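You operate a simulated robot arm through the tools that you are given. There is no shell and no other tool. Be economical: measure what you need, move in short steps, check, and stop when the job is done.

You run a simulated robot arm. Do the job below in one go: nothing can be reset, and whatever is moved stays where it is left.

JOB
Clamp the yellow-marked shaft key, stone off its burr and put it in the white tray.
Fine: stone back in its place, clamp lever free again.

Only the result counts: the job must be done as asked and must still hold three seconds after the hand-in. Knocking over, shifting, dropping, spilling or breaking anything else fails it.

ROBOT AND FRAMES
A 6-joint arm with a two-finger parallel gripper, fixed in place. Base frame: the origin is at the foot of the arm, x ahead of it, y to its left, z up; the work surface is at about z = 0.86. Readings come in m, rad, newtons and seconds.
With the tool pointing down near the work surface it reaches from about 0.24 to 0.64 m from the base axis. Its first joint turns from -1.152 to 1.152 rad. Payload 2.7 kg.
The tool frame sits at the grasp point between the pads (the TCP): z along the fingers, y along the line on which they close. The tips reach 0.023 m beyond it. Largest opening 0.094 m; finger width 0.038, thickness 0.01; the body of the gripper, 0.054 by 0.096 m, starts 0.039 m behind the TCP.
Orientation is that of the tool frame in the base frame, as [roll, pitch, yaw] about the fixed x, y, z axes, in that order (R = Rz(yaw) Ry(pitch) Rx(roll)). With the fingers straight down and closing along the base's y, the tool's x points along the base's -x, its y along +y and its z along -z.

CONTROLS
- The arm moves only by the tool drive_tool. Its argument "increments" is a list of rows, each a list of 7 numbers: the turn, a rotation vector about the base's x, y, z in rad, then the shift along the base's x, y, z in m, then the finger opening in m, from 0 to 0.094. In form: [[wx, wy, wz, tx, ty, tz, gripper], ...]. A call has 1 to 10 rows; each row shifts and turns the commanded pose from where the row before left it. Each row takes 0.2 s and may step no farther than 0.05 m and 0.15 rad from the row before; otherwise, or with a gripper value out of range, the whole call is refused. Where a pose cannot be reached the arm comes as near as it can. A force on the tool above 40 N (or 10 N above the force at the start of the call, whichever is more), or a blocked arm, ends the call early, and 0.2 s more pass. Each finger travels about 0.045 m/s and halts on what it meets, pressing with about 44 N; the grip force reading is that of the motor and also rises with nothing between the fingers. The clock runs only during rows and for 0.2 s after the last one: add rows that do not move to give the fingers time. The reply holds the time, the measured pose of the TCP, the force on the tool along the base axes, the opening and the grip force, in the units named above and with some noise.
- Cameras (640 x 400 px; columns grow to the right, rows downward): "scene" is fixed at [0.0844, -0.4375, 1.4077]; the picture's right is [0.70, -0.72, 0.00], its down [-0.39, -0.38, -0.84] and it looks along [0.60, 0.59, -0.54] (base axes); focal length 364 px, centre (320, 200). "wrist" rides on the gripper at [-0.039, 0, -0.044] in the tool frame; the picture's right is [0.00, -1.00, 0.00], its down [0.97, 0.00, -0.24] and it looks along [0.24, 0.00, 0.97] (tool axes); focal length 218 px, centre (320, 200).
- snapshot(camera): a new picture of that camera. No time passes.
- pixel_to_xyz(camera, pixels): for up to 12 pixels [column, row] of the newest picture of that camera ("zoom" is the newest enlarged one), the place [x, y, z] in the base frame of the surface seen there, good to about 0.002 m. No time passes.
- close_up(camera, box): a new picture of the part [left, top, right, bottom] of that camera's present view, enlarged. No time passes.
- hand_in(): hands the job in; it is judged then, once.

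Go step by step. Measure first, check grasps and placings, and put right what went wrong. The budget is 80 turns and 38 pictures, counting those below and the enlarged ones. Unless the task says otherwise, let go and move clear before handing in, and close with one line.

The tools are called after "Call:" as name(argument=value, ...) on one line, values as JSON. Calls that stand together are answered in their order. drive_tool: Moves the arm, as the interface text tells. Its arguments: {"type":"object","properties":{"increments":{"type":"array","items":{"type":"array","items":{"type":"number"}}}},"required":["increments"]} The other tools are called the same way: snapshot (camera) takes a picture; pixel_to_xyz (camera, pixels) gives the place of the surface under pixels of a picture; close_up (camera, box) takes an enlarged picture of a part of a camera's view; hand_in () hands the job in.

At the start:

```text
time: 0.0
ee_pos: [0.4193, -0.0884, 1.1711]
tool_rot: [-3.14, 0.0, -3.14]
ft_force: [0.1, -0.7, -0.4]
finger_gap: 0.0939
grip_force: 0.0
```

scene: 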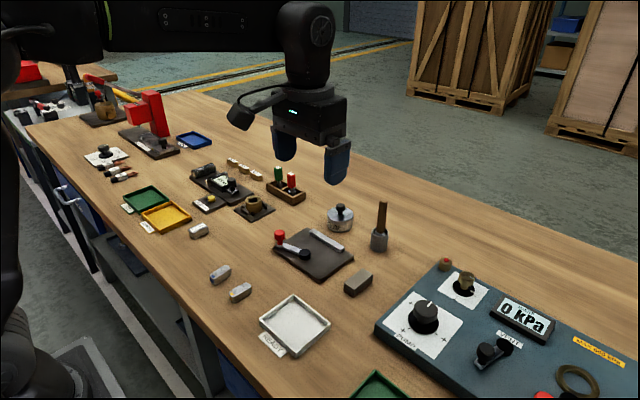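
wrist: 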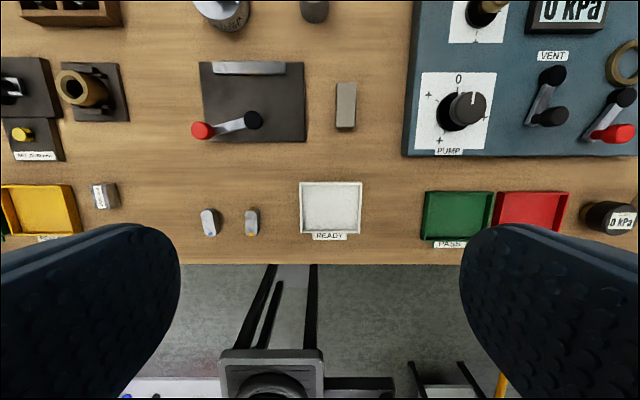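

The wrist view shows two keys near (210,222) and (252,222), the clamp plate at (250,100), a stone at (346,105) and the white tray at (330,208). I'll zoom in on the keys and clamp.

Call:
close_up(camera="wrist", box=[180, 40, 380, 250])

Call:
close_up(camera="scene", box=[190, 200, 400, 360])

```text
1.90 times, centred on (280, 145) of wrist
```

zoom: 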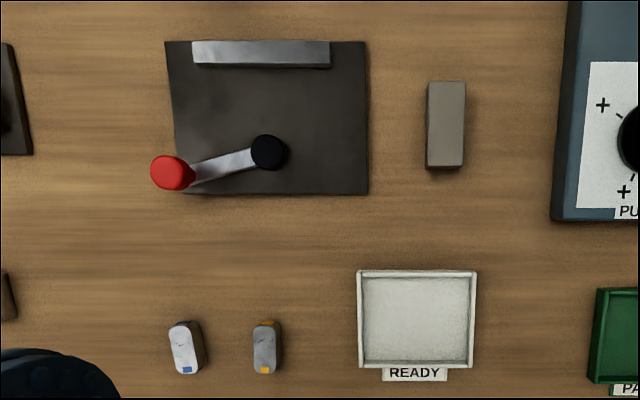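

```text
2.50 times, centred on (295, 280) of scene
```

zoom: 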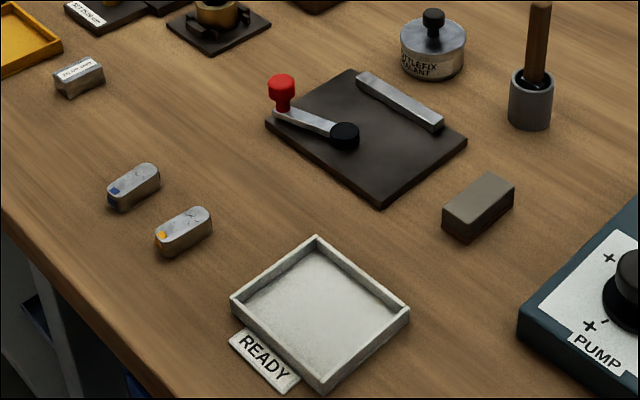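

The yellow-marked key is at zoom (183,230), and the lever has a black hub and a red knob against the rear bar. I'll measure these from the scene zoom.

Call:
pixel_to_xyz(camera="zoom", pixels=[[162, 235], [183, 228], [207, 211], [345, 130], [281, 82], [310, 122], [360, 78], [440, 122], [380, 195], [268, 120], [350, 72], [464, 142]])

Call:
pixel_to_xyz(camera="wrist", pixels=[[346, 85], [346, 125], [337, 105], [355, 105], [302, 184], [361, 184], [361, 233], [300, 233], [330, 208], [252, 210], [252, 222], [252, 233]])

Call:
close_up(camera="scene", box=[200, 255, 280, 305])

Call:
close_up(camera="scene", box=[265, 215, 385, 300])

```text
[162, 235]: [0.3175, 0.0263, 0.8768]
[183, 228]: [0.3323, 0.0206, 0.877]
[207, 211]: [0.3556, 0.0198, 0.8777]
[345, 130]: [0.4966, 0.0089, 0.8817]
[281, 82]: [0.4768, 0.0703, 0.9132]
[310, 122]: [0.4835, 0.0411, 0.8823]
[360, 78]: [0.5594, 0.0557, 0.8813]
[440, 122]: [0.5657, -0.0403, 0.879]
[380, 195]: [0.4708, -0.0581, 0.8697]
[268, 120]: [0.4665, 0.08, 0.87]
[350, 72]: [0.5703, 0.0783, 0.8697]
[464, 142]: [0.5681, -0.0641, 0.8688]
```

```text
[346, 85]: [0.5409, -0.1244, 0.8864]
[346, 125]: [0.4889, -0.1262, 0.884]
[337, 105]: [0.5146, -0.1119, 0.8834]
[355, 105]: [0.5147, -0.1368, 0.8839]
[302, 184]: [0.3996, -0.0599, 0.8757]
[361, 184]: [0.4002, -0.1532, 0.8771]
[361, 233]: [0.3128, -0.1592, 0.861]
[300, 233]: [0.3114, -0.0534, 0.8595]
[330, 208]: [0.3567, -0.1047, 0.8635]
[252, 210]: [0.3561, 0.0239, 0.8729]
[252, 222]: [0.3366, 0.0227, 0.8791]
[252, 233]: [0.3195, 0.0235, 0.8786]
```

```text
8.00 times, centred on (240, 280) of scene
```

zoom: 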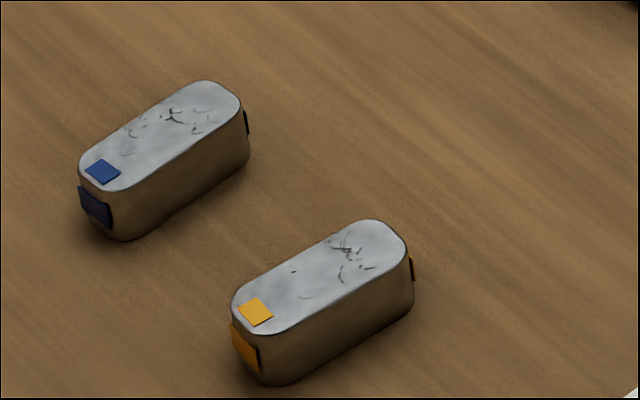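

```text
4.71 times, centred on (325, 258) of scene
```

zoom: 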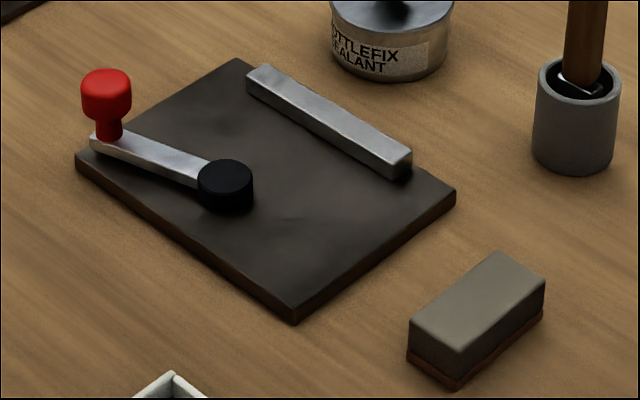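

The burr scratches are on top of the key, at its far end. I'll move above the clamp to look straight down at it.

Call:
drive_tool(increments=[[0, 0, 0, 0.02, 0.03, -0.03, 0.094], [0, 0, 0, 0.02, 0.03, -0.03, 0.094], [0, 0, 0, 0.02, 0.03, -0.03, 0.094], [0, 0, 0, 0, 0.01, -0.03, 0.094], [0, 0, 0, 0, 0, 0, 0.094]])

Call:
snapshot(camera="wrist")

```text
time: 1.2
ee_pos: [0.4788, 0.0128, 1.0508]
tool_rot: [-3.14, 0.002, -3.14]
ft_force: [0.4, 1.1, 0.0]
finger_gap: 0.094
grip_force: 0.0
```

```text
31 pictures are left
```

wrist: 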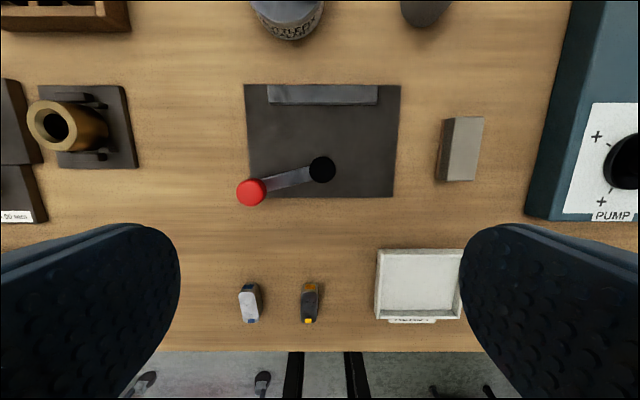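

The clamp is now seen from above, with the hub at (321,170), knob at (251,192) and bar at (322,95). I'll measure it in detail.

Call:
close_up(camera="wrist", box=[230, 75, 420, 215])

Call:
pixel_to_xyz(camera="wrist", pixels=[[321, 160], [321, 170], [321, 182], [310, 170], [333, 170], [251, 192], [285, 178], [268, 97], [377, 97], [300, 102], [300, 107], [345, 107]])

Call:
close_up(camera="wrist", box=[270, 270, 350, 330])

```text
2.86 times, centred on (325, 145) of wrist
```

zoom: 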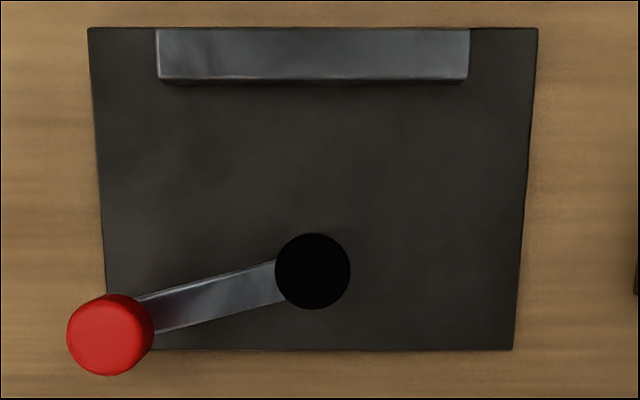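

```text
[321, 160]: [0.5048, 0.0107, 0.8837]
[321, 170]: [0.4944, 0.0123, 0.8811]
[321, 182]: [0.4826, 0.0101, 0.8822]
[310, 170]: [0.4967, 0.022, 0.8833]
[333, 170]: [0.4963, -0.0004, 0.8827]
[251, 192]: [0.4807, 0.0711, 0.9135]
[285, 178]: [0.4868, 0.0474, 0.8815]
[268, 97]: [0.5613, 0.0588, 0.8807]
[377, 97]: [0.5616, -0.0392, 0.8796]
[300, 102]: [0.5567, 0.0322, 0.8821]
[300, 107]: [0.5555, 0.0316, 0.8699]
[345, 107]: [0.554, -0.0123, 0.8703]
```

```text
6.67 times, centred on (310, 300) of wrist
```

zoom: 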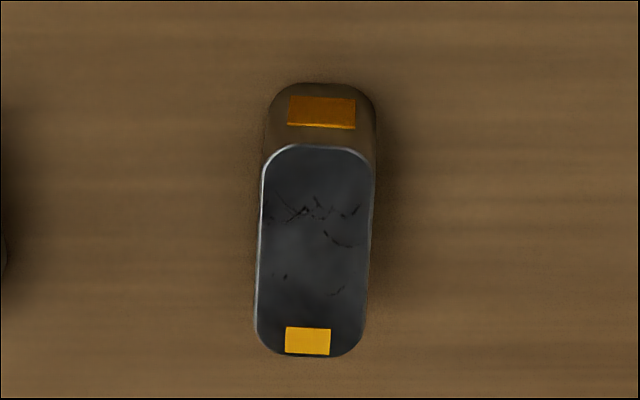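

The hub is at (0.4945, 0.0105), the bar's front face at x≈0.555, and the knob at (0.479, 0.0705) with its top at z 0.9135. Before placing the key I'll try the lever empty to learn which way it clamps, starting by descending over the knob.

Call:
drive_tool(increments=[[0, 0, 0, 0, 0.03, -0.03, 0.07], [0, 0, 0, 0, 0.0277, -0.03, 0.07], [0, 0, 0, 0, 0, -0.04, 0.07], [0, 0, 0, 0, 0, -0.036, 0.07], [0, 0, 0, 0, 0, 0, 0.02], [0, 0, 0, 0, 0, 0, 0.02], [0, 0, 0, 0, 0, 0, 0.02], [0, 0, 0, 0, 0, 0, 0.02]])

Call:
snapshot(camera="scene")

```text
time: 3.0
ee_pos: [0.4783, 0.0703, 0.9155]
tool_rot: [3.139, 0.0, -3.139]
ft_force: [-2.7, 17.7, -3.5]
finger_gap: 0.0276
grip_force: 8.4
```

```text
28 pictures are left
```

scene: 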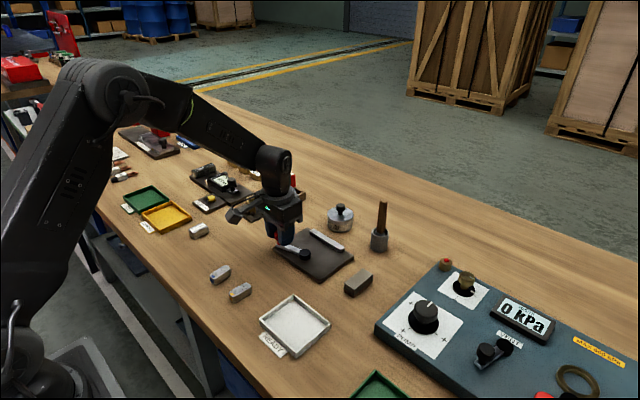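

The knob is gripped with a gap of 0.0276. I'll swing the lever gently toward the bar, about 0.3 rad.

Call:
drive_tool(increments=[[0, 0, -0.1, 0.0061, 0.0012, 0, 0.02], [0, 0, -0.1, 0.0062, 0.0007, 0, 0.02], [0, 0, -0.1, 0.0062, 0, 0, 0.02], [0, 0, 0, 0, 0, 0, 0.02]])

Call:
close_up(camera="scene", box=[250, 200, 370, 290])

```text
time: 4.0
ee_pos: [0.4976, 0.0695, 0.9146]
tool_rot: [-3.139, -0.001, 2.841]
ft_force: [-6.4, -15.7, -1.0]
finger_gap: 0.0275
grip_force: 8.8
```

```text
4.44 times, centred on (310, 245) of scene
```

zoom: 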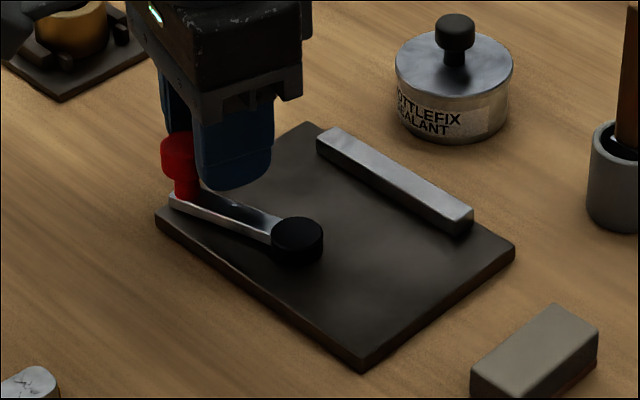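

The lever hardly moved, so the pads slid along the knob. I'll check with the wrist camera.

Call:
snapshot(camera="wrist")

```text
26 pictures are left
```

wrist: 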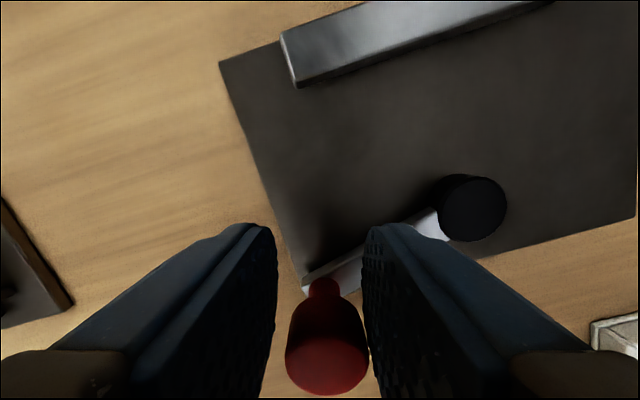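

The knob slid to the pads' rear edge at (327,360). I'll measure the knob and lever now to see whether it turned at all.

Call:
pixel_to_xyz(camera="wrist", pixels=[[327, 365], [327, 345], [472, 208], [345, 272], [322, 288], [435, 222], [420, 230], [400, 60], [310, 85], [540, 8]])

```text
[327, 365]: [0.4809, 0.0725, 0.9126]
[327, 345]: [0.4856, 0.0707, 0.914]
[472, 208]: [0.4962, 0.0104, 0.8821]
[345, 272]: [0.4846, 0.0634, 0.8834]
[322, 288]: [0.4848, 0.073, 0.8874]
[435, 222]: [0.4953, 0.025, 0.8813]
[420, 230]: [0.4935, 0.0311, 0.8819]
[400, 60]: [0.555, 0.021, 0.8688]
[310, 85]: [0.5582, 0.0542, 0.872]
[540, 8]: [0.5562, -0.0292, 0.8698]
```

The lever has barely moved, so friction gripping isn't enough. I'll open, lift, and turn the gripper 90° so the fingers straddle the knob along x and push it positively.

Call:
drive_tool(increments=[[0, 0, 0, 0, 0, 0, 0.06], [0, 0, 0, 0, 0, 0, 0.06], [0, 0, 0, 0, 0, 0.04, 0.06], [0, 0, -0.14, -0.017, 0.001, 0, 0.06], [0, 0, -0.14, 0, 0, 0, 0.06], [0, 0, -0.14, 0, 0, 0, 0.06], [0, 0, -0.14, 0, 0, 0, 0.06], [0, 0, -0.14, 0, 0, 0, 0.06], [0, 0, -0.14, 0, 0, 0, 0.06], [0, 0, -0.14, 0, 0, 0, 0.06]])

Call:
drive_tool(increments=[[0, 0, -0.14, 0, 0, 0, 0.06], [0, 0, -0.15, 0, 0, 0, 0.06], [0, 0, 0, 0, 0, 0, 0.06]])

Call:
snapshot(camera="wrist")

```text
time: 6.2
ee_pos: [0.4824, 0.0729, 0.9572]
tool_rot: [3.141, 0.001, 1.86]
ft_force: [-0.1, -0.4, -0.4]
finger_gap: 0.0602
grip_force: 0.1
```

```text
time: 7.0
ee_pos: [0.482, 0.0725, 0.9558]
tool_rot: [-3.142, 0.003, 1.571]
ft_force: [0.1, 0.0, 0.4]
finger_gap: 0.06
grip_force: 0.0
```

```text
25 pictures are left
```

wrist: 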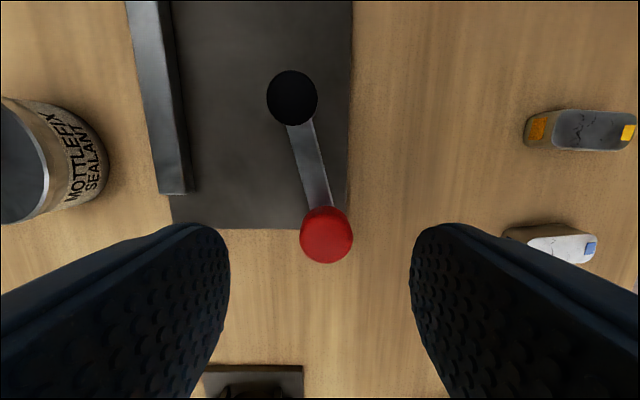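

The knob at (326,235) sits centrally between the fingers. I'll descend, close on it, and push toward the bar.

Call:
drive_tool(increments=[[0, 0, 0, -0.003, -0.001, -0.022, 0.06], [0, 0, 0, 0, 0, -0.02, 0.06], [0, 0, 0, 0, 0, 0, 0.029], [0, 0, 0, 0, 0, 0, 0.029], [0, 0, 0, 0, 0, 0, 0.029]])

Call:
drive_tool(increments=[[0, 0, 0, 0.004, 0.0005, 0, 0.029], [0, 0, 0, 0.004, 0.0005, 0, 0.029], [0, 0, 0, 0.004, 0.0, 0, 0.029], [0, 0, 0, 0.004, 0, 0, 0.029]])

```text
time: 8.2
ee_pos: [0.4786, 0.0712, 0.9141]
tool_rot: [-3.141, 0.001, 1.574]
ft_force: [0.7, 0.6, 0.5]
finger_gap: 0.0289
grip_force: 0.1
```

```text
time: 9.2
ee_pos: [0.49, 0.0727, 0.9129]
tool_rot: [-3.128, 0.004, 1.573]
ft_force: [-35.7, 0.6, 12.1]
finger_gap: 0.0451
grip_force: 18.5
```

Pushing toward the bar gives 36 N with no movement, so that looks like a stop. I'll back off and try the other direction gently.

Call:
drive_tool(increments=[[0, 0, 0, -0.008, -0.0005, 0, 0.035], [0, 0, 0, -0.008, -0.0005, 0, 0.035], [0, 0, 0, 0, 0, 0, 0.03], [0, 0, 0, 0, 0, 0, 0.03]])

Call:
drive_tool(increments=[[0, 0, 0, -0.004, -0.001, 0, 0.03], [0, 0, 0, -0.004, -0.001, 0, 0.03], [0, 0, 0, -0.004, -0.001, 0, 0.03]])

Call:
snapshot(camera="wrist")

```text
time: 10.2
ee_pos: [0.4785, 0.0712, 0.9138]
tool_rot: [3.139, 0.002, 1.572]
ft_force: [-0.3, 0.1, 0.6]
finger_gap: 0.03
grip_force: 0.0
```

```text
time: 11.0
ee_pos: [0.4663, 0.0679, 0.9135]
tool_rot: [3.14, 0.002, 1.572]
ft_force: [1.2, 0.0, 1.2]
finger_gap: 0.0303
grip_force: 0.7
```

```text
24 pictures are left
```

wrist: 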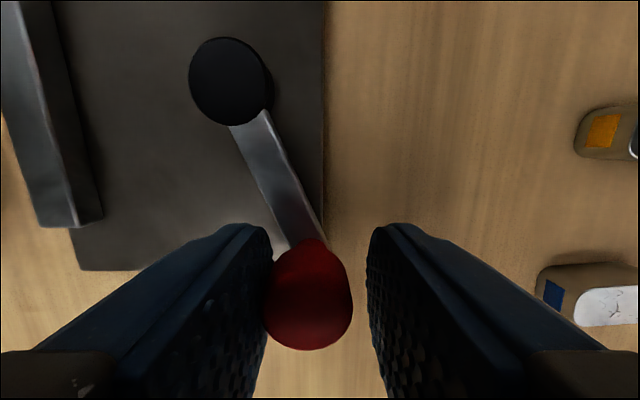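

The lever swings freely away from the bar. I'll check whether the black hub moves eccentrically.

Call:
pixel_to_xyz(camera="wrist", pixels=[[195, 70], [228, 72], [262, 85], [215, 110], [235, 45], [310, 320], [270, 170]])

```text
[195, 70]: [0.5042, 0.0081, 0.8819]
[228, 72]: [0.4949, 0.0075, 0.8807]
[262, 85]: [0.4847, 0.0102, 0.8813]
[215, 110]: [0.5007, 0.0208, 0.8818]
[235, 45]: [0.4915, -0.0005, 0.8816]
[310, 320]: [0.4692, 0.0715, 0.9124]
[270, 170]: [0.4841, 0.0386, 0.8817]
```

The hub isn't clearly offset yet. I'll keep swinging counter-clockwise along the arc, turning the tool with it.

Call:
drive_tool(increments=[[0, 0, 0.15, -0.0082, -0.0047, 0, 0.031], [0, 0, 0.15, -0.0075, -0.0059, 0, 0.031], [0, 0, 0.15, -0.0064, -0.0069, 0, 0.031], [0, 0, 0.15, -0.0054, -0.0078, 0, 0.031], [0, 0, 0.15, -0.0041, -0.0085, 0, 0.031], [0, 0, 0.15, -0.0028, -0.0091, 0, 0.031]])

Call:
snapshot(camera="wrist")

Call:
close_up(camera="scene", box=[250, 200, 370, 290])

```text
time: 12.4
ee_pos: [0.4313, 0.0257, 0.9128]
tool_rot: [3.14, 0.001, 2.478]
ft_force: [0.9, 0.9, 0.5]
finger_gap: 0.0315
grip_force: 1.0
```

```text
23 pictures are left
```

wrist: 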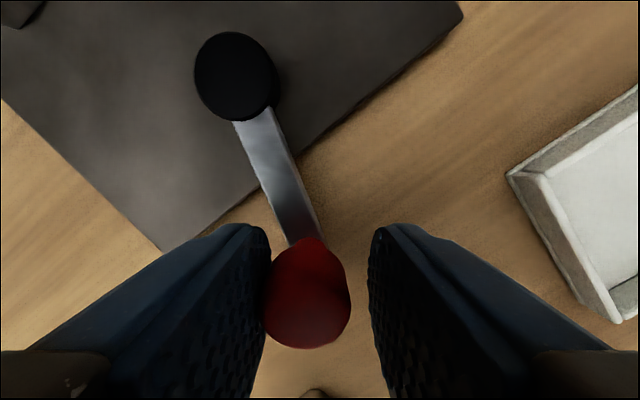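

```text
4.44 times, centred on (310, 245) of scene
```

zoom: 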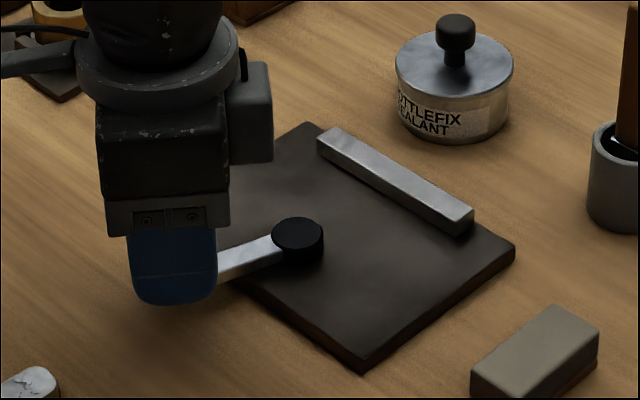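

The hub stays put and the lever keeps turning freely at about 166°. I'll carry on round to find the clamping end.

Call:
drive_tool(increments=[[0, 0, 0.15, -0.0014, -0.0095, 0, 0.031], [0, 0, 0.15, 0, -0.0096, 0, 0.031], [0, 0, 0.15, 0.0014, -0.0095, 0, 0.031], [0, 0, 0.15, 0.0028, -0.0092, 0, 0.031], [0, 0, 0.15, 0.0042, -0.0086, 0, 0.031], [0, 0, 0.15, 0.0054, -0.0079, 0, 0.031]])

Call:
close_up(camera="scene", box=[250, 200, 370, 290])

```text
time: 13.3
ee_pos: [0.4343, 0.0038, 0.9139]
tool_rot: [3.131, 0.006, 2.958]
ft_force: [1.6, 30.1, -3.3]
finger_gap: 0.0443
grip_force: 14.4
stopped in row 4: the force on the tool passed its limit (the readings are from after the stop); the commanded pose is now the measured one
```

```text
4.44 times, centred on (310, 245) of scene
```

zoom: 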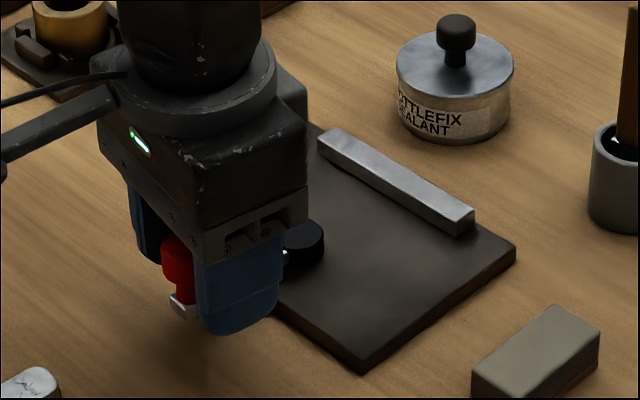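

The lever stops at about 172°, so its travel runs from 105° to about 172°. I'll check whether the hub has advanced toward the bar in this position.

Call:
snapshot(camera="wrist")

```text
20 pictures are left
```

wrist: 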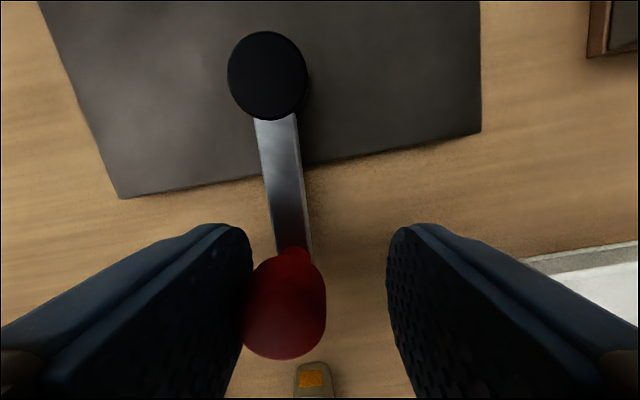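

Call:
pixel_to_xyz(camera="wrist", pixels=[[230, 72], [267, 72], [305, 76], [270, 35], [266, 116], [285, 310], [273, 130], [290, 220]])

```text
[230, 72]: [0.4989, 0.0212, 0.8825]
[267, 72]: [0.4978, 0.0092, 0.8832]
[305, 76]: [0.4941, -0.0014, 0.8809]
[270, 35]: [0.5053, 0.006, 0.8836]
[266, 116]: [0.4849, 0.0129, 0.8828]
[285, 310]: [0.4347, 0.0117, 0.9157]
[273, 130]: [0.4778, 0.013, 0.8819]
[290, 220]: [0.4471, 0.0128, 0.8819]
```

The hub is in the same place, and the lever now points straight toward -x as its closed end. The hub-to-bar gap is about 0.0485, which fits the key lying end-on along x at y≈0.01. I'll swing the lever back to free.

Call:
drive_tool(increments=[[0, 0, 0, -0.0006, 0.0116, 0, 0.034], [0, 0, -0.15, 0.0016, 0.0096, 0, 0.034], [0, 0, -0.15, 0.003, 0.0088, 0, 0.034], [0, 0, -0.15, 0.0042, 0.0083, 0, 0.034], [0, 0, -0.15, 0.0054, 0.0076, 0, 0.034], [0, 0, -0.15, 0.0064, 0.0067, 0, 0.034], [0, 0, -0.15, 0.0074, 0.0056, 0, 0.034], [0, 0, -0.15, 0.0082, 0.0045, 0, 0.034], [0, 0, -0.14, 0.0065, 0.0023, 0, 0.034], [0, 0, 0, 0, 0, 0, 0.034]])

```text
time: 15.5
ee_pos: [0.4752, 0.065, 0.9134]
tool_rot: [3.135, 0.001, 1.764]
ft_force: [-0.7, 0.5, -0.4]
finger_gap: 0.0344
grip_force: 0.9
```

The lever has nearly returned. I'll nudge it to its stop, open, lift and rotate the tool back.

Call:
drive_tool(increments=[[0, 0, 0, 0.004, 0.001, 0, 0.034], [0, 0, 0, 0.003, 0.0008, 0, 0.034], [0, 0, 0, -0.003, -0.001, 0, 0.06], [0, 0, 0, 0, 0, 0, 0.06], [0, 0, 0, 0, 0, 0.04, 0.06], [0, 0, 0.138, 0, 0, 0.04, 0.07], [0, 0, 0.138, -0.025, -0.01, 0.03, 0.07], [0, 0, 0.138, -0.03, -0.01, 0.02, 0.07], [0, 0, 0.138, -0.03, -0.01, 0, 0.07], [0, 0, 0.138, -0.03, -0.01, 0, 0.07]])

Call:
drive_tool(increments=[[0, 0, 0.138, -0.024, -0.007, -0.02, 0.05], [0, 0, 0.138, 0, 0, -0.02, 0.05], [0, 0, 0.138, 0, 0, -0.02, 0.05], [0, 0, 0.138, 0, 0, 0, 0.05], [0, 0, 0.138, 0, 0, 0, 0.05], [0, 0, 0, 0, 0, 0, 0.05]])

Call:
snapshot(camera="wrist")

```text
time: 17.7
ee_pos: [0.3642, 0.0262, 1.0429]
tool_rot: [3.134, 0.003, 2.46]
ft_force: [0.4, 0.3, 0.3]
finger_gap: 0.07
grip_force: 0.1
```

```text
time: 19.1
ee_pos: [0.3402, 0.0194, 0.9839]
tool_rot: [3.135, 0.001, -3.135]
ft_force: [0.1, 0.0, -0.6]
finger_gap: 0.05
grip_force: 0.0
```

```text
19 pictures are left
```

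wrist: 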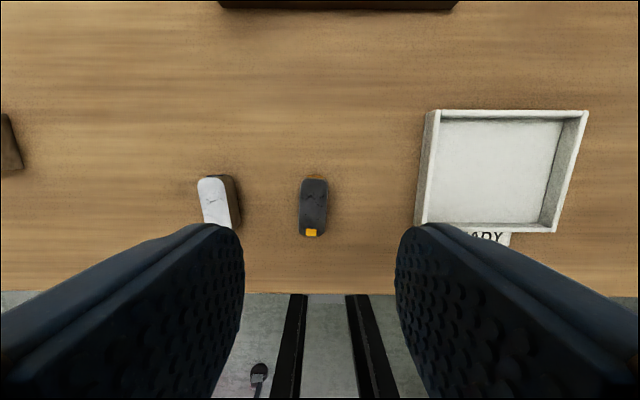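

The yellow key is at (313,207) and the blue one at (216,203). I'll measure both for size and clearance.

Call:
pixel_to_xyz(camera="wrist", pixels=[[314, 177], [314, 183], [312, 208], [310, 235], [301, 208], [325, 208], [304, 185], [299, 232], [323, 234], [235, 200], [238, 222], [222, 182]])

Call:
close_up(camera="wrist", box=[272, 165, 352, 245])

```text
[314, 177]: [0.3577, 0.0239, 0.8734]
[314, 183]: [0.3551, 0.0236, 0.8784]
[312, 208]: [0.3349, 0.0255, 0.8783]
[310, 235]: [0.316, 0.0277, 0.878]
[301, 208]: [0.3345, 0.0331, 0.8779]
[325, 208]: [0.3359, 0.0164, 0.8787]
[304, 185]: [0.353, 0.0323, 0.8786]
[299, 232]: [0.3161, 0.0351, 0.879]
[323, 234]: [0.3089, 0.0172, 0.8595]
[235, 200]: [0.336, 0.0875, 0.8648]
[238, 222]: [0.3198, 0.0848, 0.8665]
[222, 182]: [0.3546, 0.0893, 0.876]
```

```text
5.00 times, centred on (312, 205) of wrist
```

zoom: 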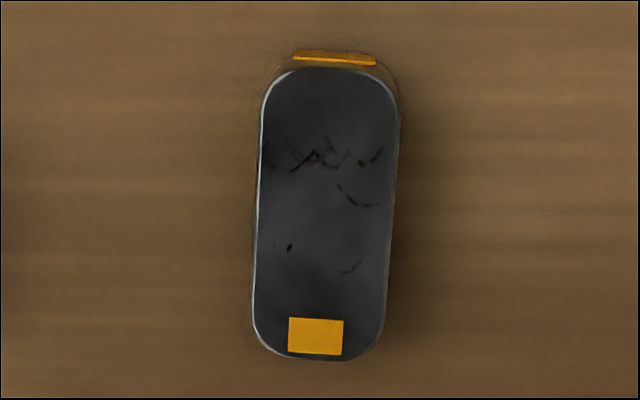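

The yellow key is centred at about (0.336, 0.025), roughly 0.042 long and 0.018 wide, turned about -0.05 rad. I'll align and descend to grip it.

Call:
drive_tool(increments=[[0, 0, -0.05, -0.004, 0.0056, -0.03, 0.045], [0, 0, 0, 0, 0, -0.03, 0.045], [0, 0, 0, 0, 0, -0.025, 0.045], [0, 0, 0, 0, 0, -0.012, 0.045], [0, 0, 0, 0, 0, 0, 0.045], [0, 0, 0, 0, 0, 0, 0.01], [0, 0, 0, 0, 0, 0, 0.01], [0, 0, 0, 0, 0, 0, 0.01], [0, 0, 0, 0, 0, 0, 0.01]])

Call:
snapshot(camera="wrist")

```text
time: 21.1
ee_pos: [0.3354, 0.0247, 0.8874]
tool_rot: [3.134, 0.001, 3.097]
ft_force: [0.2, 0.0, -0.1]
finger_gap: 0.019
grip_force: 44.7
```

```text
17 pictures are left
```

wrist: 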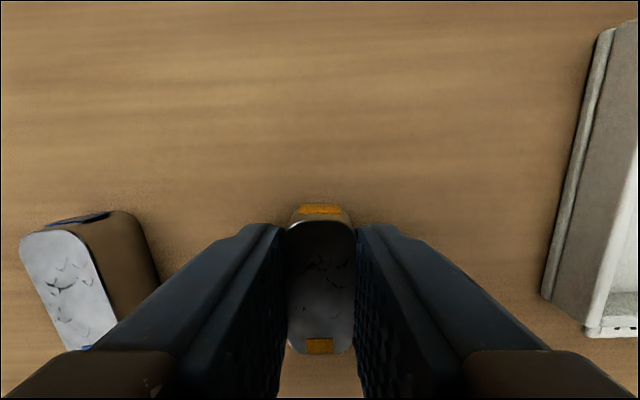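

The key is held with a gap of 0.019. I'll measure its ends relative to the TCP.

Call:
pixel_to_xyz(camera="wrist", pixels=[[321, 210], [321, 226], [318, 350], [318, 290]])

```text
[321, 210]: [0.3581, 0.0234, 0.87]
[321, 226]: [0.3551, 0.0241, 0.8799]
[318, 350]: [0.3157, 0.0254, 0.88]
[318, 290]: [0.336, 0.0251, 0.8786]
```

The key's far end is 0.022 ahead of the TCP. I'll lift it and carry it to above the clamp gap.

Call:
drive_tool(increments=[[0, 0, 0, 0, 0, 0.03, 0.01], [0, 0, 0, 0, 0, 0.04, 0.01], [0, 0, 0.045, 0.04, -0.005, 0, 0.01], [0, 0, 0, 0.04, -0.005, 0, 0.01], [0, 0, 0, 0.04, -0.005, 0, 0.01], [0, 0, 0, 0.04, 0, 0, 0.01], [0, 0, 0, 0.033, 0, 0, 0.01], [0, 0, 0, 0, 0, 0, 0.01], [0, 0, 0, 0, 0, 0, 0.01]])

Call:
snapshot(camera="wrist")

```text
time: 23.1
ee_pos: [0.5284, 0.0084, 0.9552]
tool_rot: [3.134, 0.002, -3.14]
ft_force: [-0.3, -0.6, -0.9]
finger_gap: 0.0192
grip_force: 44.3
```

```text
16 pictures are left
```

wrist: 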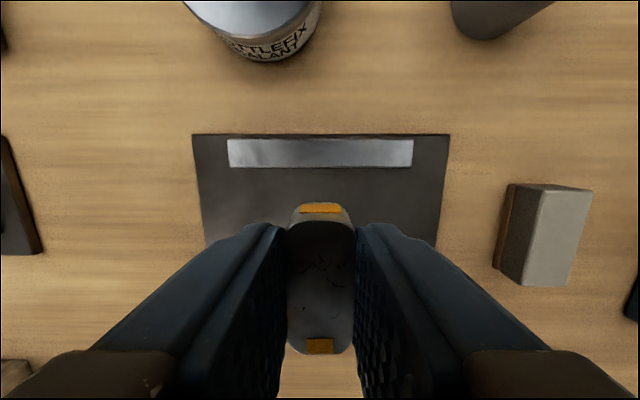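

The key is in line with the bar's centre at column 321. I'll shift 2.5 mm forward and lower it into the gap.

Call:
drive_tool(increments=[[0, 0, 0, 0.0027, 0.0014, -0.02, 0.01], [0, 0, 0, 0, 0, -0.02, 0.01], [0, 0, 0, 0, 0, -0.01, 0.01], [0, 0, 0, 0, 0, -0.005, 0.01], [0, 0, 0, 0, 0, 0, 0.01]])

```text
time: 24.3
ee_pos: [0.532, 0.0114, 0.9018]
tool_rot: [3.134, 0.001, -3.141]
ft_force: [0.5, 0.3, -0.5]
finger_gap: 0.019
grip_force: 44.5
```

No contact yet. I'll lower in small steps to the plate, then nudge toward the bar.

Call:
drive_tool(increments=[[0, 0, 0, 0, -0.001, -0.002, 0.01], [0, 0, 0, 0, 0, -0.0015, 0.01], [0, 0, 0, 0, 0, -0.001, 0.01], [0, 0, 0, 0, 0, 0, 0.01]])

Call:
drive_tool(increments=[[0, 0, 0, 0.001, 0, 0, 0.01], [0, 0, 0, 0.001, 0, 0, 0.01], [0, 0, 0, 0.001, 0, 0, 0.01]])

```text
time: 25.3
ee_pos: [0.5315, 0.0102, 0.8968]
tool_rot: [3.133, 0.001, -3.14]
ft_force: [1.1, 0.7, -1.2]
finger_gap: 0.0193
grip_force: 43.8
```

```text
time: 26.1
ee_pos: [0.5336, 0.0102, 0.8978]
tool_rot: [3.136, 0.002, -3.141]
ft_force: [0.3, -0.1, -0.9]
finger_gap: 0.0193
grip_force: 43.8
```

Call:
drive_tool(increments=[[0, 0, 0, 0.001, 0, 0, 0.01], [0, 0, 0, 0.001, 0, -0.0005, 0.01], [0, 0, 0, 0, 0, 0, 0.01]])

Call:
snapshot(camera="wrist")

```text
time: 26.9
ee_pos: [0.5356, 0.0101, 0.8966]
tool_rot: [3.135, 0.001, -3.141]
ft_force: [-10.3, -0.8, 4.6]
finger_gap: 0.0189
grip_force: 43.9
```

```text
15 pictures are left
```

wrist: 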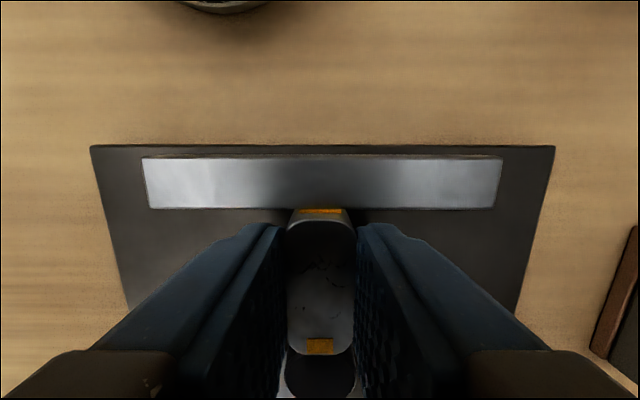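

The key touches the bar and rests on the plate, with the hub just behind it at (320,375). I'll release, lift, and check.

Call:
drive_tool(increments=[[0, 0, 0, -0.0007, 0, 0, 0.01], [0, 0, 0, 0, 0, 0, 0.04], [0, 0, 0, 0, 0, 0, 0.04], [0, 0, 0, 0, 0, 0.03, 0.05], [0, 0, 0, 0, 0, 0.04, 0.06], [0, 0, 0, -0.03, 0.02, 0.02, 0.06], [0, 0, 0, -0.026, 0.041, 0, 0.06]])

Call:
snapshot(camera="wrist")

```text
time: 28.5
ee_pos: [0.4788, 0.0696, 0.9876]
tool_rot: [3.133, 0.001, -3.14]
ft_force: [0.2, 0.5, 0.1]
finger_gap: 0.06
grip_force: 0.1
```

```text
14 pictures are left
```

wrist: 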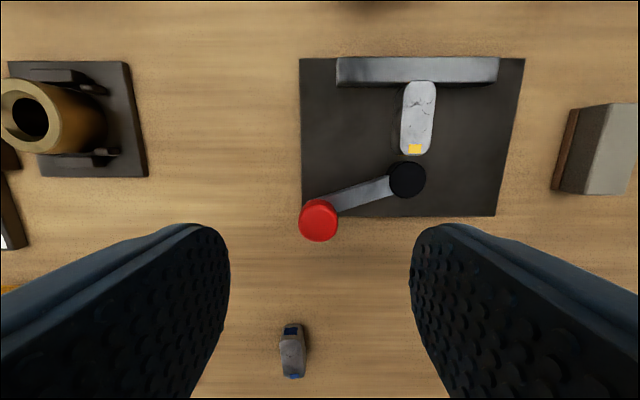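

The key sits squarely between bar and hub. I'll turn the tool by -0.9 rad over the knob, then descend and grip it.

Call:
drive_tool(increments=[[0, 0, -0.15, 0, 0.001, 0, 0.06], [0, 0, -0.15, 0, 0, 0, 0.06], [0, 0, -0.15, 0, 0, 0, 0.06], [0, 0, -0.15, 0, 0, 0, 0.06], [0, 0, -0.15, 0, 0, -0.03, 0.06], [0, 0, -0.15, 0, 0, -0.0436, 0.06], [0, 0, 0, 0, 0, 0, 0.02], [0, 0, 0, 0, 0, 0, 0.02], [0, 0, 0, 0, 0, 0, 0.02], [0, 0, 0, 0, 0, 0, 0.02]])

```text
time: 30.7
ee_pos: [0.4791, 0.0718, 0.914]
tool_rot: [3.138, 0.003, 2.241]
ft_force: [0.7, -1.5, -4.3]
finger_gap: 0.0232
grip_force: 45.0
```

The gap of 0.0232 is less than the knob's 0.0276, so I'll look before pulling.

Call:
snapshot(camera="wrist")

```text
13 pictures are left
```

wrist: 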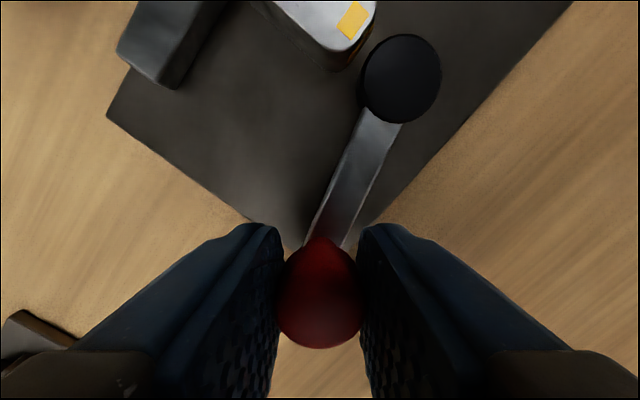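

The knob is well gripped. I'll swing the lever along the closing arc.

Call:
drive_tool(increments=[[0, 0, 0.1, -0.008, -0.0027, 0, 0.02], [0, 0, 0.1, -0.0075, -0.0037, 0, 0.02], [0, 0, 0.1, -0.0069, -0.0046, 0, 0.02], [0, 0, 0.1, -0.0063, -0.0055, 0, 0.02], [0, 0, 0.1, -0.0055, -0.0063, 0, 0.02], [0, 0, 0.1, -0.0047, -0.007, 0, 0.02], [0, 0, 0.1, -0.0037, -0.0074, 0, 0.02], [0, 0, 0.1, -0.0027, -0.008, 0, 0.02], [0, 0, 0, 0, 0, 0, 0.02]])

Call:
drive_tool(increments=[[0, 0, 0.05, -0.0016, -0.0082, 0, 0.02], [0, 0, 0.05, -0.0006, -0.006, 0, 0.02], [0, 0, 0, 0, 0, 0, 0.02]])

Call:
snapshot(camera="wrist")

```text
time: 32.7
ee_pos: [0.4335, 0.027, 0.9135]
tool_rot: [3.136, 0.003, 3.044]
ft_force: [-6.2, 4.7, 17.2]
finger_gap: 0.0238
grip_force: 44.6
```

```text
time: 33.5
ee_pos: [0.4322, 0.0142, 0.9136]
tool_rot: [3.132, 0.005, -3.139]
ft_force: [4.3, 24.5, 6.5]
finger_gap: 0.0234
grip_force: 44.7
```

```text
12 pictures are left
```

wrist: 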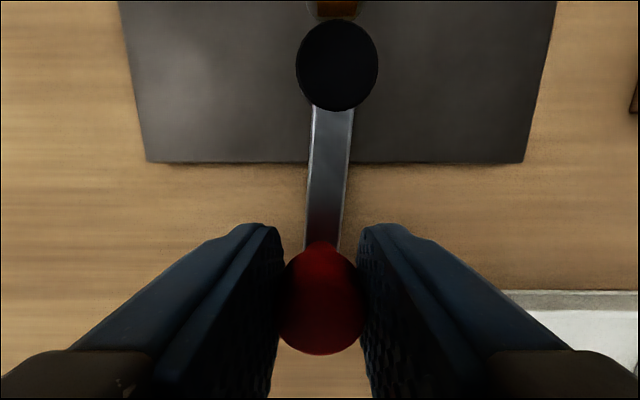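

The lever is at its closed stop (24 N along y). I'll release it, lift clear, and move toward the stone while viewing the key.

Call:
drive_tool(increments=[[0, 0, 0, 0, 0, 0, 0.05], [0, 0, 0, 0, 0, 0, 0.06], [0, 0, 0, 0, 0, 0.04, 0.06], [0, 0, 0, 0, -0.02, 0.04, 0.06], [0, 0, 0, 0.03, -0.04, 0, 0.06], [0, 0, 0, 0.035, -0.03, 0, 0.06], [0, 0, 0, 0.02, -0.03, 0, 0.06], [0, 0, 0, 0, 0, 0, 0.06]])

Call:
snapshot(camera="wrist")

```text
time: 35.3
ee_pos: [0.5158, -0.1069, 0.9924]
tool_rot: [3.134, 0.004, -3.139]
ft_force: [0.1, 0.1, 0.1]
finger_gap: 0.0601
grip_force: 0.0
```

```text
11 pictures are left
```

wrist: 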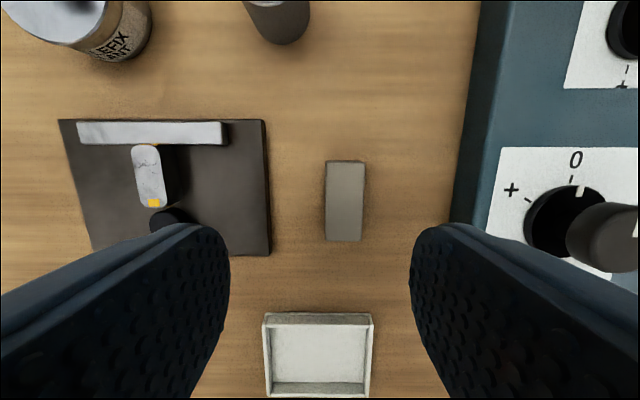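

Call:
pixel_to_xyz(camera="wrist", pixels=[[345, 168], [345, 202], [345, 237], [328, 202], [363, 202], [329, 240], [361, 240], [330, 166], [363, 166], [147, 147], [152, 175], [155, 205]])

Call:
close_up(camera="wrist", box=[70, 110, 270, 260])

```text
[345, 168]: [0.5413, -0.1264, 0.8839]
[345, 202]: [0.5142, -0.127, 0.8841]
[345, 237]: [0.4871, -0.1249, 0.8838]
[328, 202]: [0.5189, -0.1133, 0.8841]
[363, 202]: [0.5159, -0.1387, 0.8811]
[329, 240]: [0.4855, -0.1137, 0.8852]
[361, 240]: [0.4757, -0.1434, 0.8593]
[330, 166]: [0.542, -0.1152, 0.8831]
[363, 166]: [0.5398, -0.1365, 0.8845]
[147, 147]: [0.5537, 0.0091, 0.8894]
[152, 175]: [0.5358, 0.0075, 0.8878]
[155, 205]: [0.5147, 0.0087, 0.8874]
```

```text
2.67 times, centred on (170, 185) of wrist
```

zoom: 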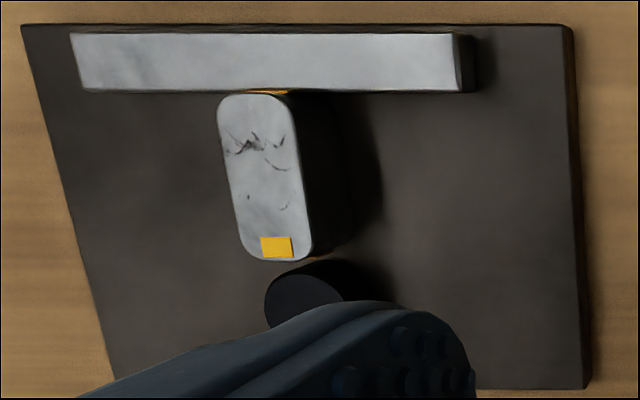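

The key rests against the bar with the lever closed. The stone is centred at (0.514, -0.126), 0.055 × 0.025, with its top at z 0.884, so I'll grip it.

Call:
drive_tool(increments=[[0, 0, 0, -0.0016, -0.0188, -0.03, 0.045], [0, 0, 0, 0, 0, -0.03, 0.045], [0, 0, 0, 0, 0, -0.03, 0.045], [0, 0, 0, 0, 0, -0.0114, 0.045], [0, 0, 0, 0, 0, 0, 0.045]])

Call:
drive_tool(increments=[[0, 0, 0, 0, 0, 0, 0.015], [0, 0, 0, 0, 0, 0, 0.015], [0, 0, 0, 0, 0, 0, 0.015], [0, 0, 0, 0, 0, 0, 0.015]])

```text
time: 36.5
ee_pos: [0.5152, -0.1258, 0.8911]
tool_rot: [3.135, 0.004, -3.141]
ft_force: [-0.2, -0.3, 0.2]
finger_gap: 0.0452
grip_force: 0.1
```

```text
time: 37.5
ee_pos: [0.5157, -0.1266, 0.8905]
tool_rot: [3.134, 0.001, -3.14]
ft_force: [-0.5, 0.0, -0.3]
finger_gap: 0.027
grip_force: 43.7
```

The stone is held with a gap of 0.027. I'll lift it and carry it above the key.

Call:
drive_tool(increments=[[0, 0, 0, 0, 0, 0.03, 0.015], [0, 0, 0, 0, 0, 0.03, 0.015], [0, 0, 0, 0.01, 0.045, 0, 0.015], [0, 0, 0, 0.01, 0.045, 0, 0.015], [0, 0, 0, 0, 0.0455, 0, 0.015], [0, 0, 0, 0, 0, 0, 0.015], [0, 0, 0, 0, 0, -0.02, 0.015], [0, 0, 0, 0, 0, -0.008, 0.015], [0, 0, 0, 0, 0, 0, 0.015]])

Call:
close_up(camera="scene", box=[260, 190, 380, 290])

```text
time: 39.5
ee_pos: [0.5354, 0.009, 0.9239]
tool_rot: [3.135, 0.002, 3.142]
ft_force: [-0.5, 0.0, -1.1]
finger_gap: 0.0272
grip_force: 43.7
```

```text
4.00 times, centred on (320, 240) of scene
```

zoom: 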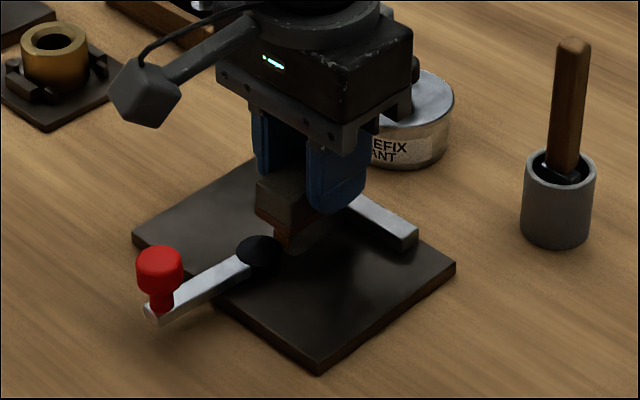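

The stone is just above the key. I'll lower in 1 mm steps until light contact.

Call:
drive_tool(increments=[[0, 0, 0, 0, 0, -0.0015, 0.015], [0, 0, 0, 0, 0, -0.001, 0.015], [0, 0, 0, 0, 0, -0.001, 0.015], [0, 0, 0, 0, 0, 0, 0.015]])

```text
time: 40.5
ee_pos: [0.5349, 0.0089, 0.9211]
tool_rot: [3.134, 0.003, -3.14]
ft_force: [-1.1, -1.0, -1.3]
finger_gap: 0.027
grip_force: 44.0
```

Call:
drive_tool(increments=[[0, 0, 0, 0, 0, -0.001, 0.015], [0, 0, 0, 0, 0, -0.001, 0.015], [0, 0, 0, 0, 0, 0, 0.015]])

```text
time: 41.3
ee_pos: [0.536, 0.0095, 0.9191]
tool_rot: [3.135, 0.003, -3.14]
ft_force: [-3.7, -0.7, 8.3]
finger_gap: 0.0272
grip_force: 43.7
```

Contact is made at 8 N. I'll stroke the stone back and forth along the key.

Call:
drive_tool(increments=[[0, 0, 0, 0.01, 0, 0, 0.015], [0, 0, 0, -0.01, 0, 0, 0.015], [0, 0, 0, -0.01, 0, 0, 0.015], [0, 0, 0, 0.01, 0, 0, 0.015], [0, 0, 0, 0.012, 0, 0, 0.015], [0, 0, 0, -0.012, 0, 0, 0.015], [0, 0, 0, -0.01, 0, 0, 0.015], [0, 0, 0, 0.01, 0, 0, 0.015]])

Call:
drive_tool(increments=[[0, 0, 0, 0.015, 0, 0, 0.015], [0, 0, 0, -0.015, 0, 0, 0.015], [0, 0, 0, -0.012, 0, 0, 0.015], [0, 0, 0, 0.012, 0, 0, 0.015], [0, 0, 0, 0.015, 0, 0, 0.015], [0, 0, 0, -0.015, 0, 0, 0.015], [0, 0, 0, -0.012, 0, 0, 0.015], [0, 0, 0, 0.012, 0, 0, 0.015]])

```text
time: 43.1
ee_pos: [0.5349, 0.0095, 0.9197]
tool_rot: [3.135, 0.002, -3.14]
ft_force: [-9.9, 1.5, 20.5]
finger_gap: 0.0268
grip_force: 43.9
```

```text
time: 44.9
ee_pos: [0.5343, 0.0099, 0.9178]
tool_rot: [3.134, -0.001, -3.14]
ft_force: [-11.0, -0.4, 22.4]
finger_gap: 0.0272
grip_force: 44.2
```

Strokes ran at about 20 N of contact. I'll lift and move aside to inspect the key.

Call:
drive_tool(increments=[[0, 0, 0, 0, 0, 0.03, 0.015], [0, 0, 0, 0, 0, 0.04, 0.015], [0, 0, 0, -0.01, -0.045, 0, 0.015], [0, 0, 0, -0.01, -0.045, 0, 0.015], [0, 0, 0, 0, -0.0455, 0, 0.015], [0, 0, 0, 0, 0, 0, 0.015]])

Call:
close_up(camera="wrist", box=[0, 100, 320, 300])

```text
time: 46.3
ee_pos: [0.5149, -0.1267, 0.987]
tool_rot: [3.134, 0.002, -3.141]
ft_force: [-0.3, -0.2, -1.0]
finger_gap: 0.027
grip_force: 44.0
```

```text
2.00 times, centred on (160, 200) of wrist
```

zoom: 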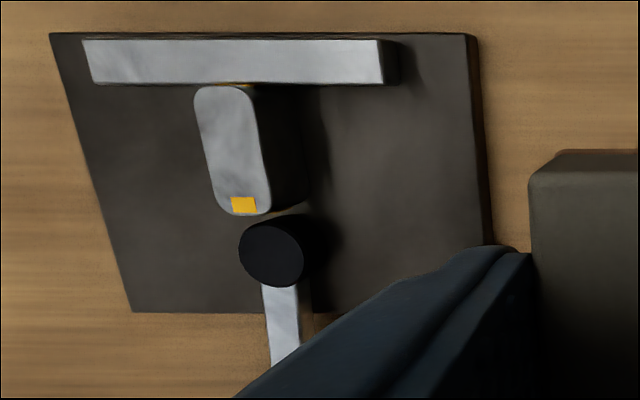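

The burr marks are gone and the key hasn't moved. I'll put the stone back on its spot, lowering gently at the end.

Call:
drive_tool(increments=[[0, 0, 0, 0, 0, -0.04, 0.015], [0, 0, 0, 0, 0, -0.03, 0.015], [0, 0, 0, 0, 0, -0.015, 0.015], [0, 0, 0, 0, 0, -0.006, 0.015], [0, 0, 0, 0, 0, -0.003, 0.015], [0, 0, 0, 0, 0, -0.001, 0.015], [0, 0, 0, 0, 0, 0, 0.015]])

```text
time: 47.9
ee_pos: [0.5153, -0.1263, 0.8926]
tool_rot: [3.136, 0.001, -3.14]
ft_force: [0.7, 0.5, -0.8]
finger_gap: 0.0272
grip_force: 43.9
```

Call:
drive_tool(increments=[[0, 0, 0, 0, 0, -0.0008, 0.015], [0, 0, 0, 0, 0, -0.0007, 0.015], [0, 0, 0, 0, 0, 0, 0.015]])

```text
time: 48.7
ee_pos: [0.5161, -0.1265, 0.8913]
tool_rot: [3.135, 0.002, -3.14]
ft_force: [-0.3, 0.2, -1.1]
finger_gap: 0.0272
grip_force: 44.2
```

The stone is at grasp height, within about half a millimetre of the table. I'll lower a touch more, release and lift, then head back toward the lever knob.

Call:
drive_tool(increments=[[0, 0, 0, 0, 0, -0.0005, 0.015], [0, 0, 0, 0, 0, 0, 0.035], [0, 0, 0, 0, 0, 0, 0.045], [0, 0, 0, 0, 0, 0, 0.045], [0, 0, 0, 0, 0, 0.04, 0.06], [0, 0, 0, 0, 0, 0.05, 0.06], [0, 0, 0, -0.03, 0.035, 0, 0.06], [0, 0, 0, -0.03, 0.045, 0, 0.06], [0, 0, 0, -0.022, 0.045, 0, 0.06], [0, 0, 0, 0, 0.012, 0, 0.06]])

Call:
snapshot(camera="wrist")

```text
refused: row 8 steps farther than a row can; nothing moved
```

```text
7 pictures are left
```

wrist: 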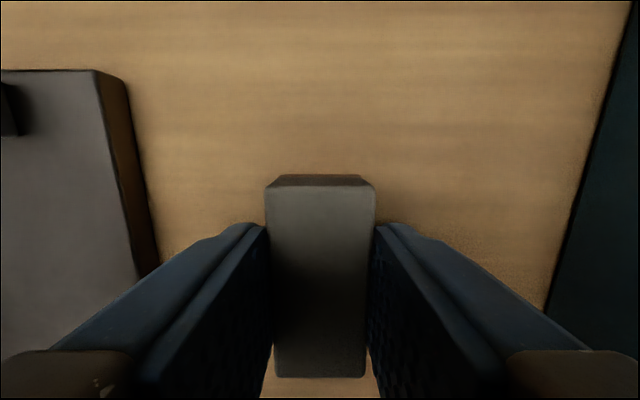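

The call was refused because one row stepped too far. I'll redo it with shorter steps.

Call:
drive_tool(increments=[[0, 0, 0, 0, 0, -0.0005, 0.015], [0, 0, 0, 0, 0, 0, 0.035], [0, 0, 0, 0, 0, 0, 0.045], [0, 0, 0, 0, 0, 0, 0.045], [0, 0, 0, 0, 0, 0.04, 0.06], [0, 0, 0, 0, 0, 0.045, 0.06], [0, 0, 0, -0.027, 0.035, 0, 0.06], [0, 0, 0, -0.027, 0.04, 0, 0.06], [0, 0, 0, -0.028, 0.04, 0, 0.06], [0, 0, 0, 0, 0.022, 0, 0.06]])

Call:
snapshot(camera="wrist")

```text
time: 50.9
ee_pos: [0.4326, 0.0112, 0.975]
tool_rot: [3.134, 0.002, 3.141]
ft_force: [0.3, 0.4, -0.6]
finger_gap: 0.06
grip_force: 0.0
```

```text
6 pictures are left
```

wrist: 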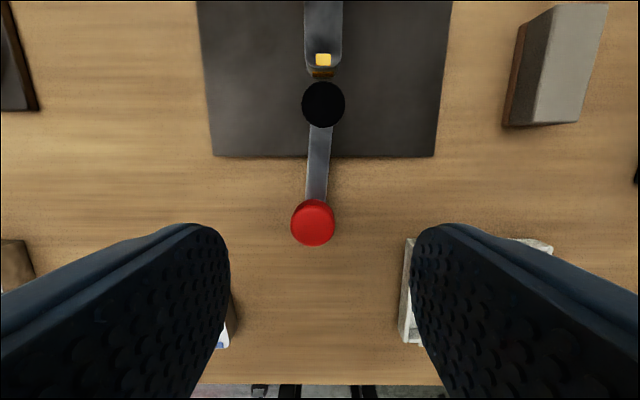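

The stone stands upright at home, and the knob at (313,222) is between the fingers. I'll descend and grip it.

Call:
drive_tool(increments=[[0, 0, 0, 0, 0.003, -0.03, 0.06], [0, 0, 0, 0, 0, -0.031, 0.06], [0, 0, 0, 0, 0, 0, 0.02], [0, 0, 0, 0, 0, 0, 0.02], [0, 0, 0, 0, 0, 0, 0.02], [0, 0, 0, 0, 0, 0, 0.02]])

```text
time: 52.3
ee_pos: [0.434, 0.0142, 0.9132]
tool_rot: [3.136, 0.002, -3.14]
ft_force: [-0.6, 10.5, -5.1]
finger_gap: 0.0234
grip_force: 44.7
```

The knob is gripped. I'll swing the lever back along the opening arc.

Call:
drive_tool(increments=[[0, 0, -0.1, 0.0012, 0.0086, 0, 0.02], [0, 0, -0.1, 0.0024, 0.0084, 0, 0.02], [0, 0, -0.1, 0.0035, 0.0079, 0, 0.02], [0, 0, -0.1, 0.0046, 0.0074, 0, 0.02], [0, 0, -0.1, 0.0056, 0.0067, 0, 0.02], [0, 0, -0.1, 0.0065, 0.0059, 0, 0.02], [0, 0, -0.1, 0.0072, 0.0048, 0, 0.02], [0, 0, -0.1, 0.0079, 0.0039, 0, 0.02], [0, 0, -0.1, 0.0072, 0.0024, 0, 0.02], [0, 0, 0, 0, 0, 0, 0.02]])

```text
time: 54.5
ee_pos: [0.4798, 0.0688, 0.9146]
tool_rot: [3.134, 0.002, 2.24]
ft_force: [-1.8, -0.3, -11.0]
finger_gap: 0.0234
grip_force: 44.7
```

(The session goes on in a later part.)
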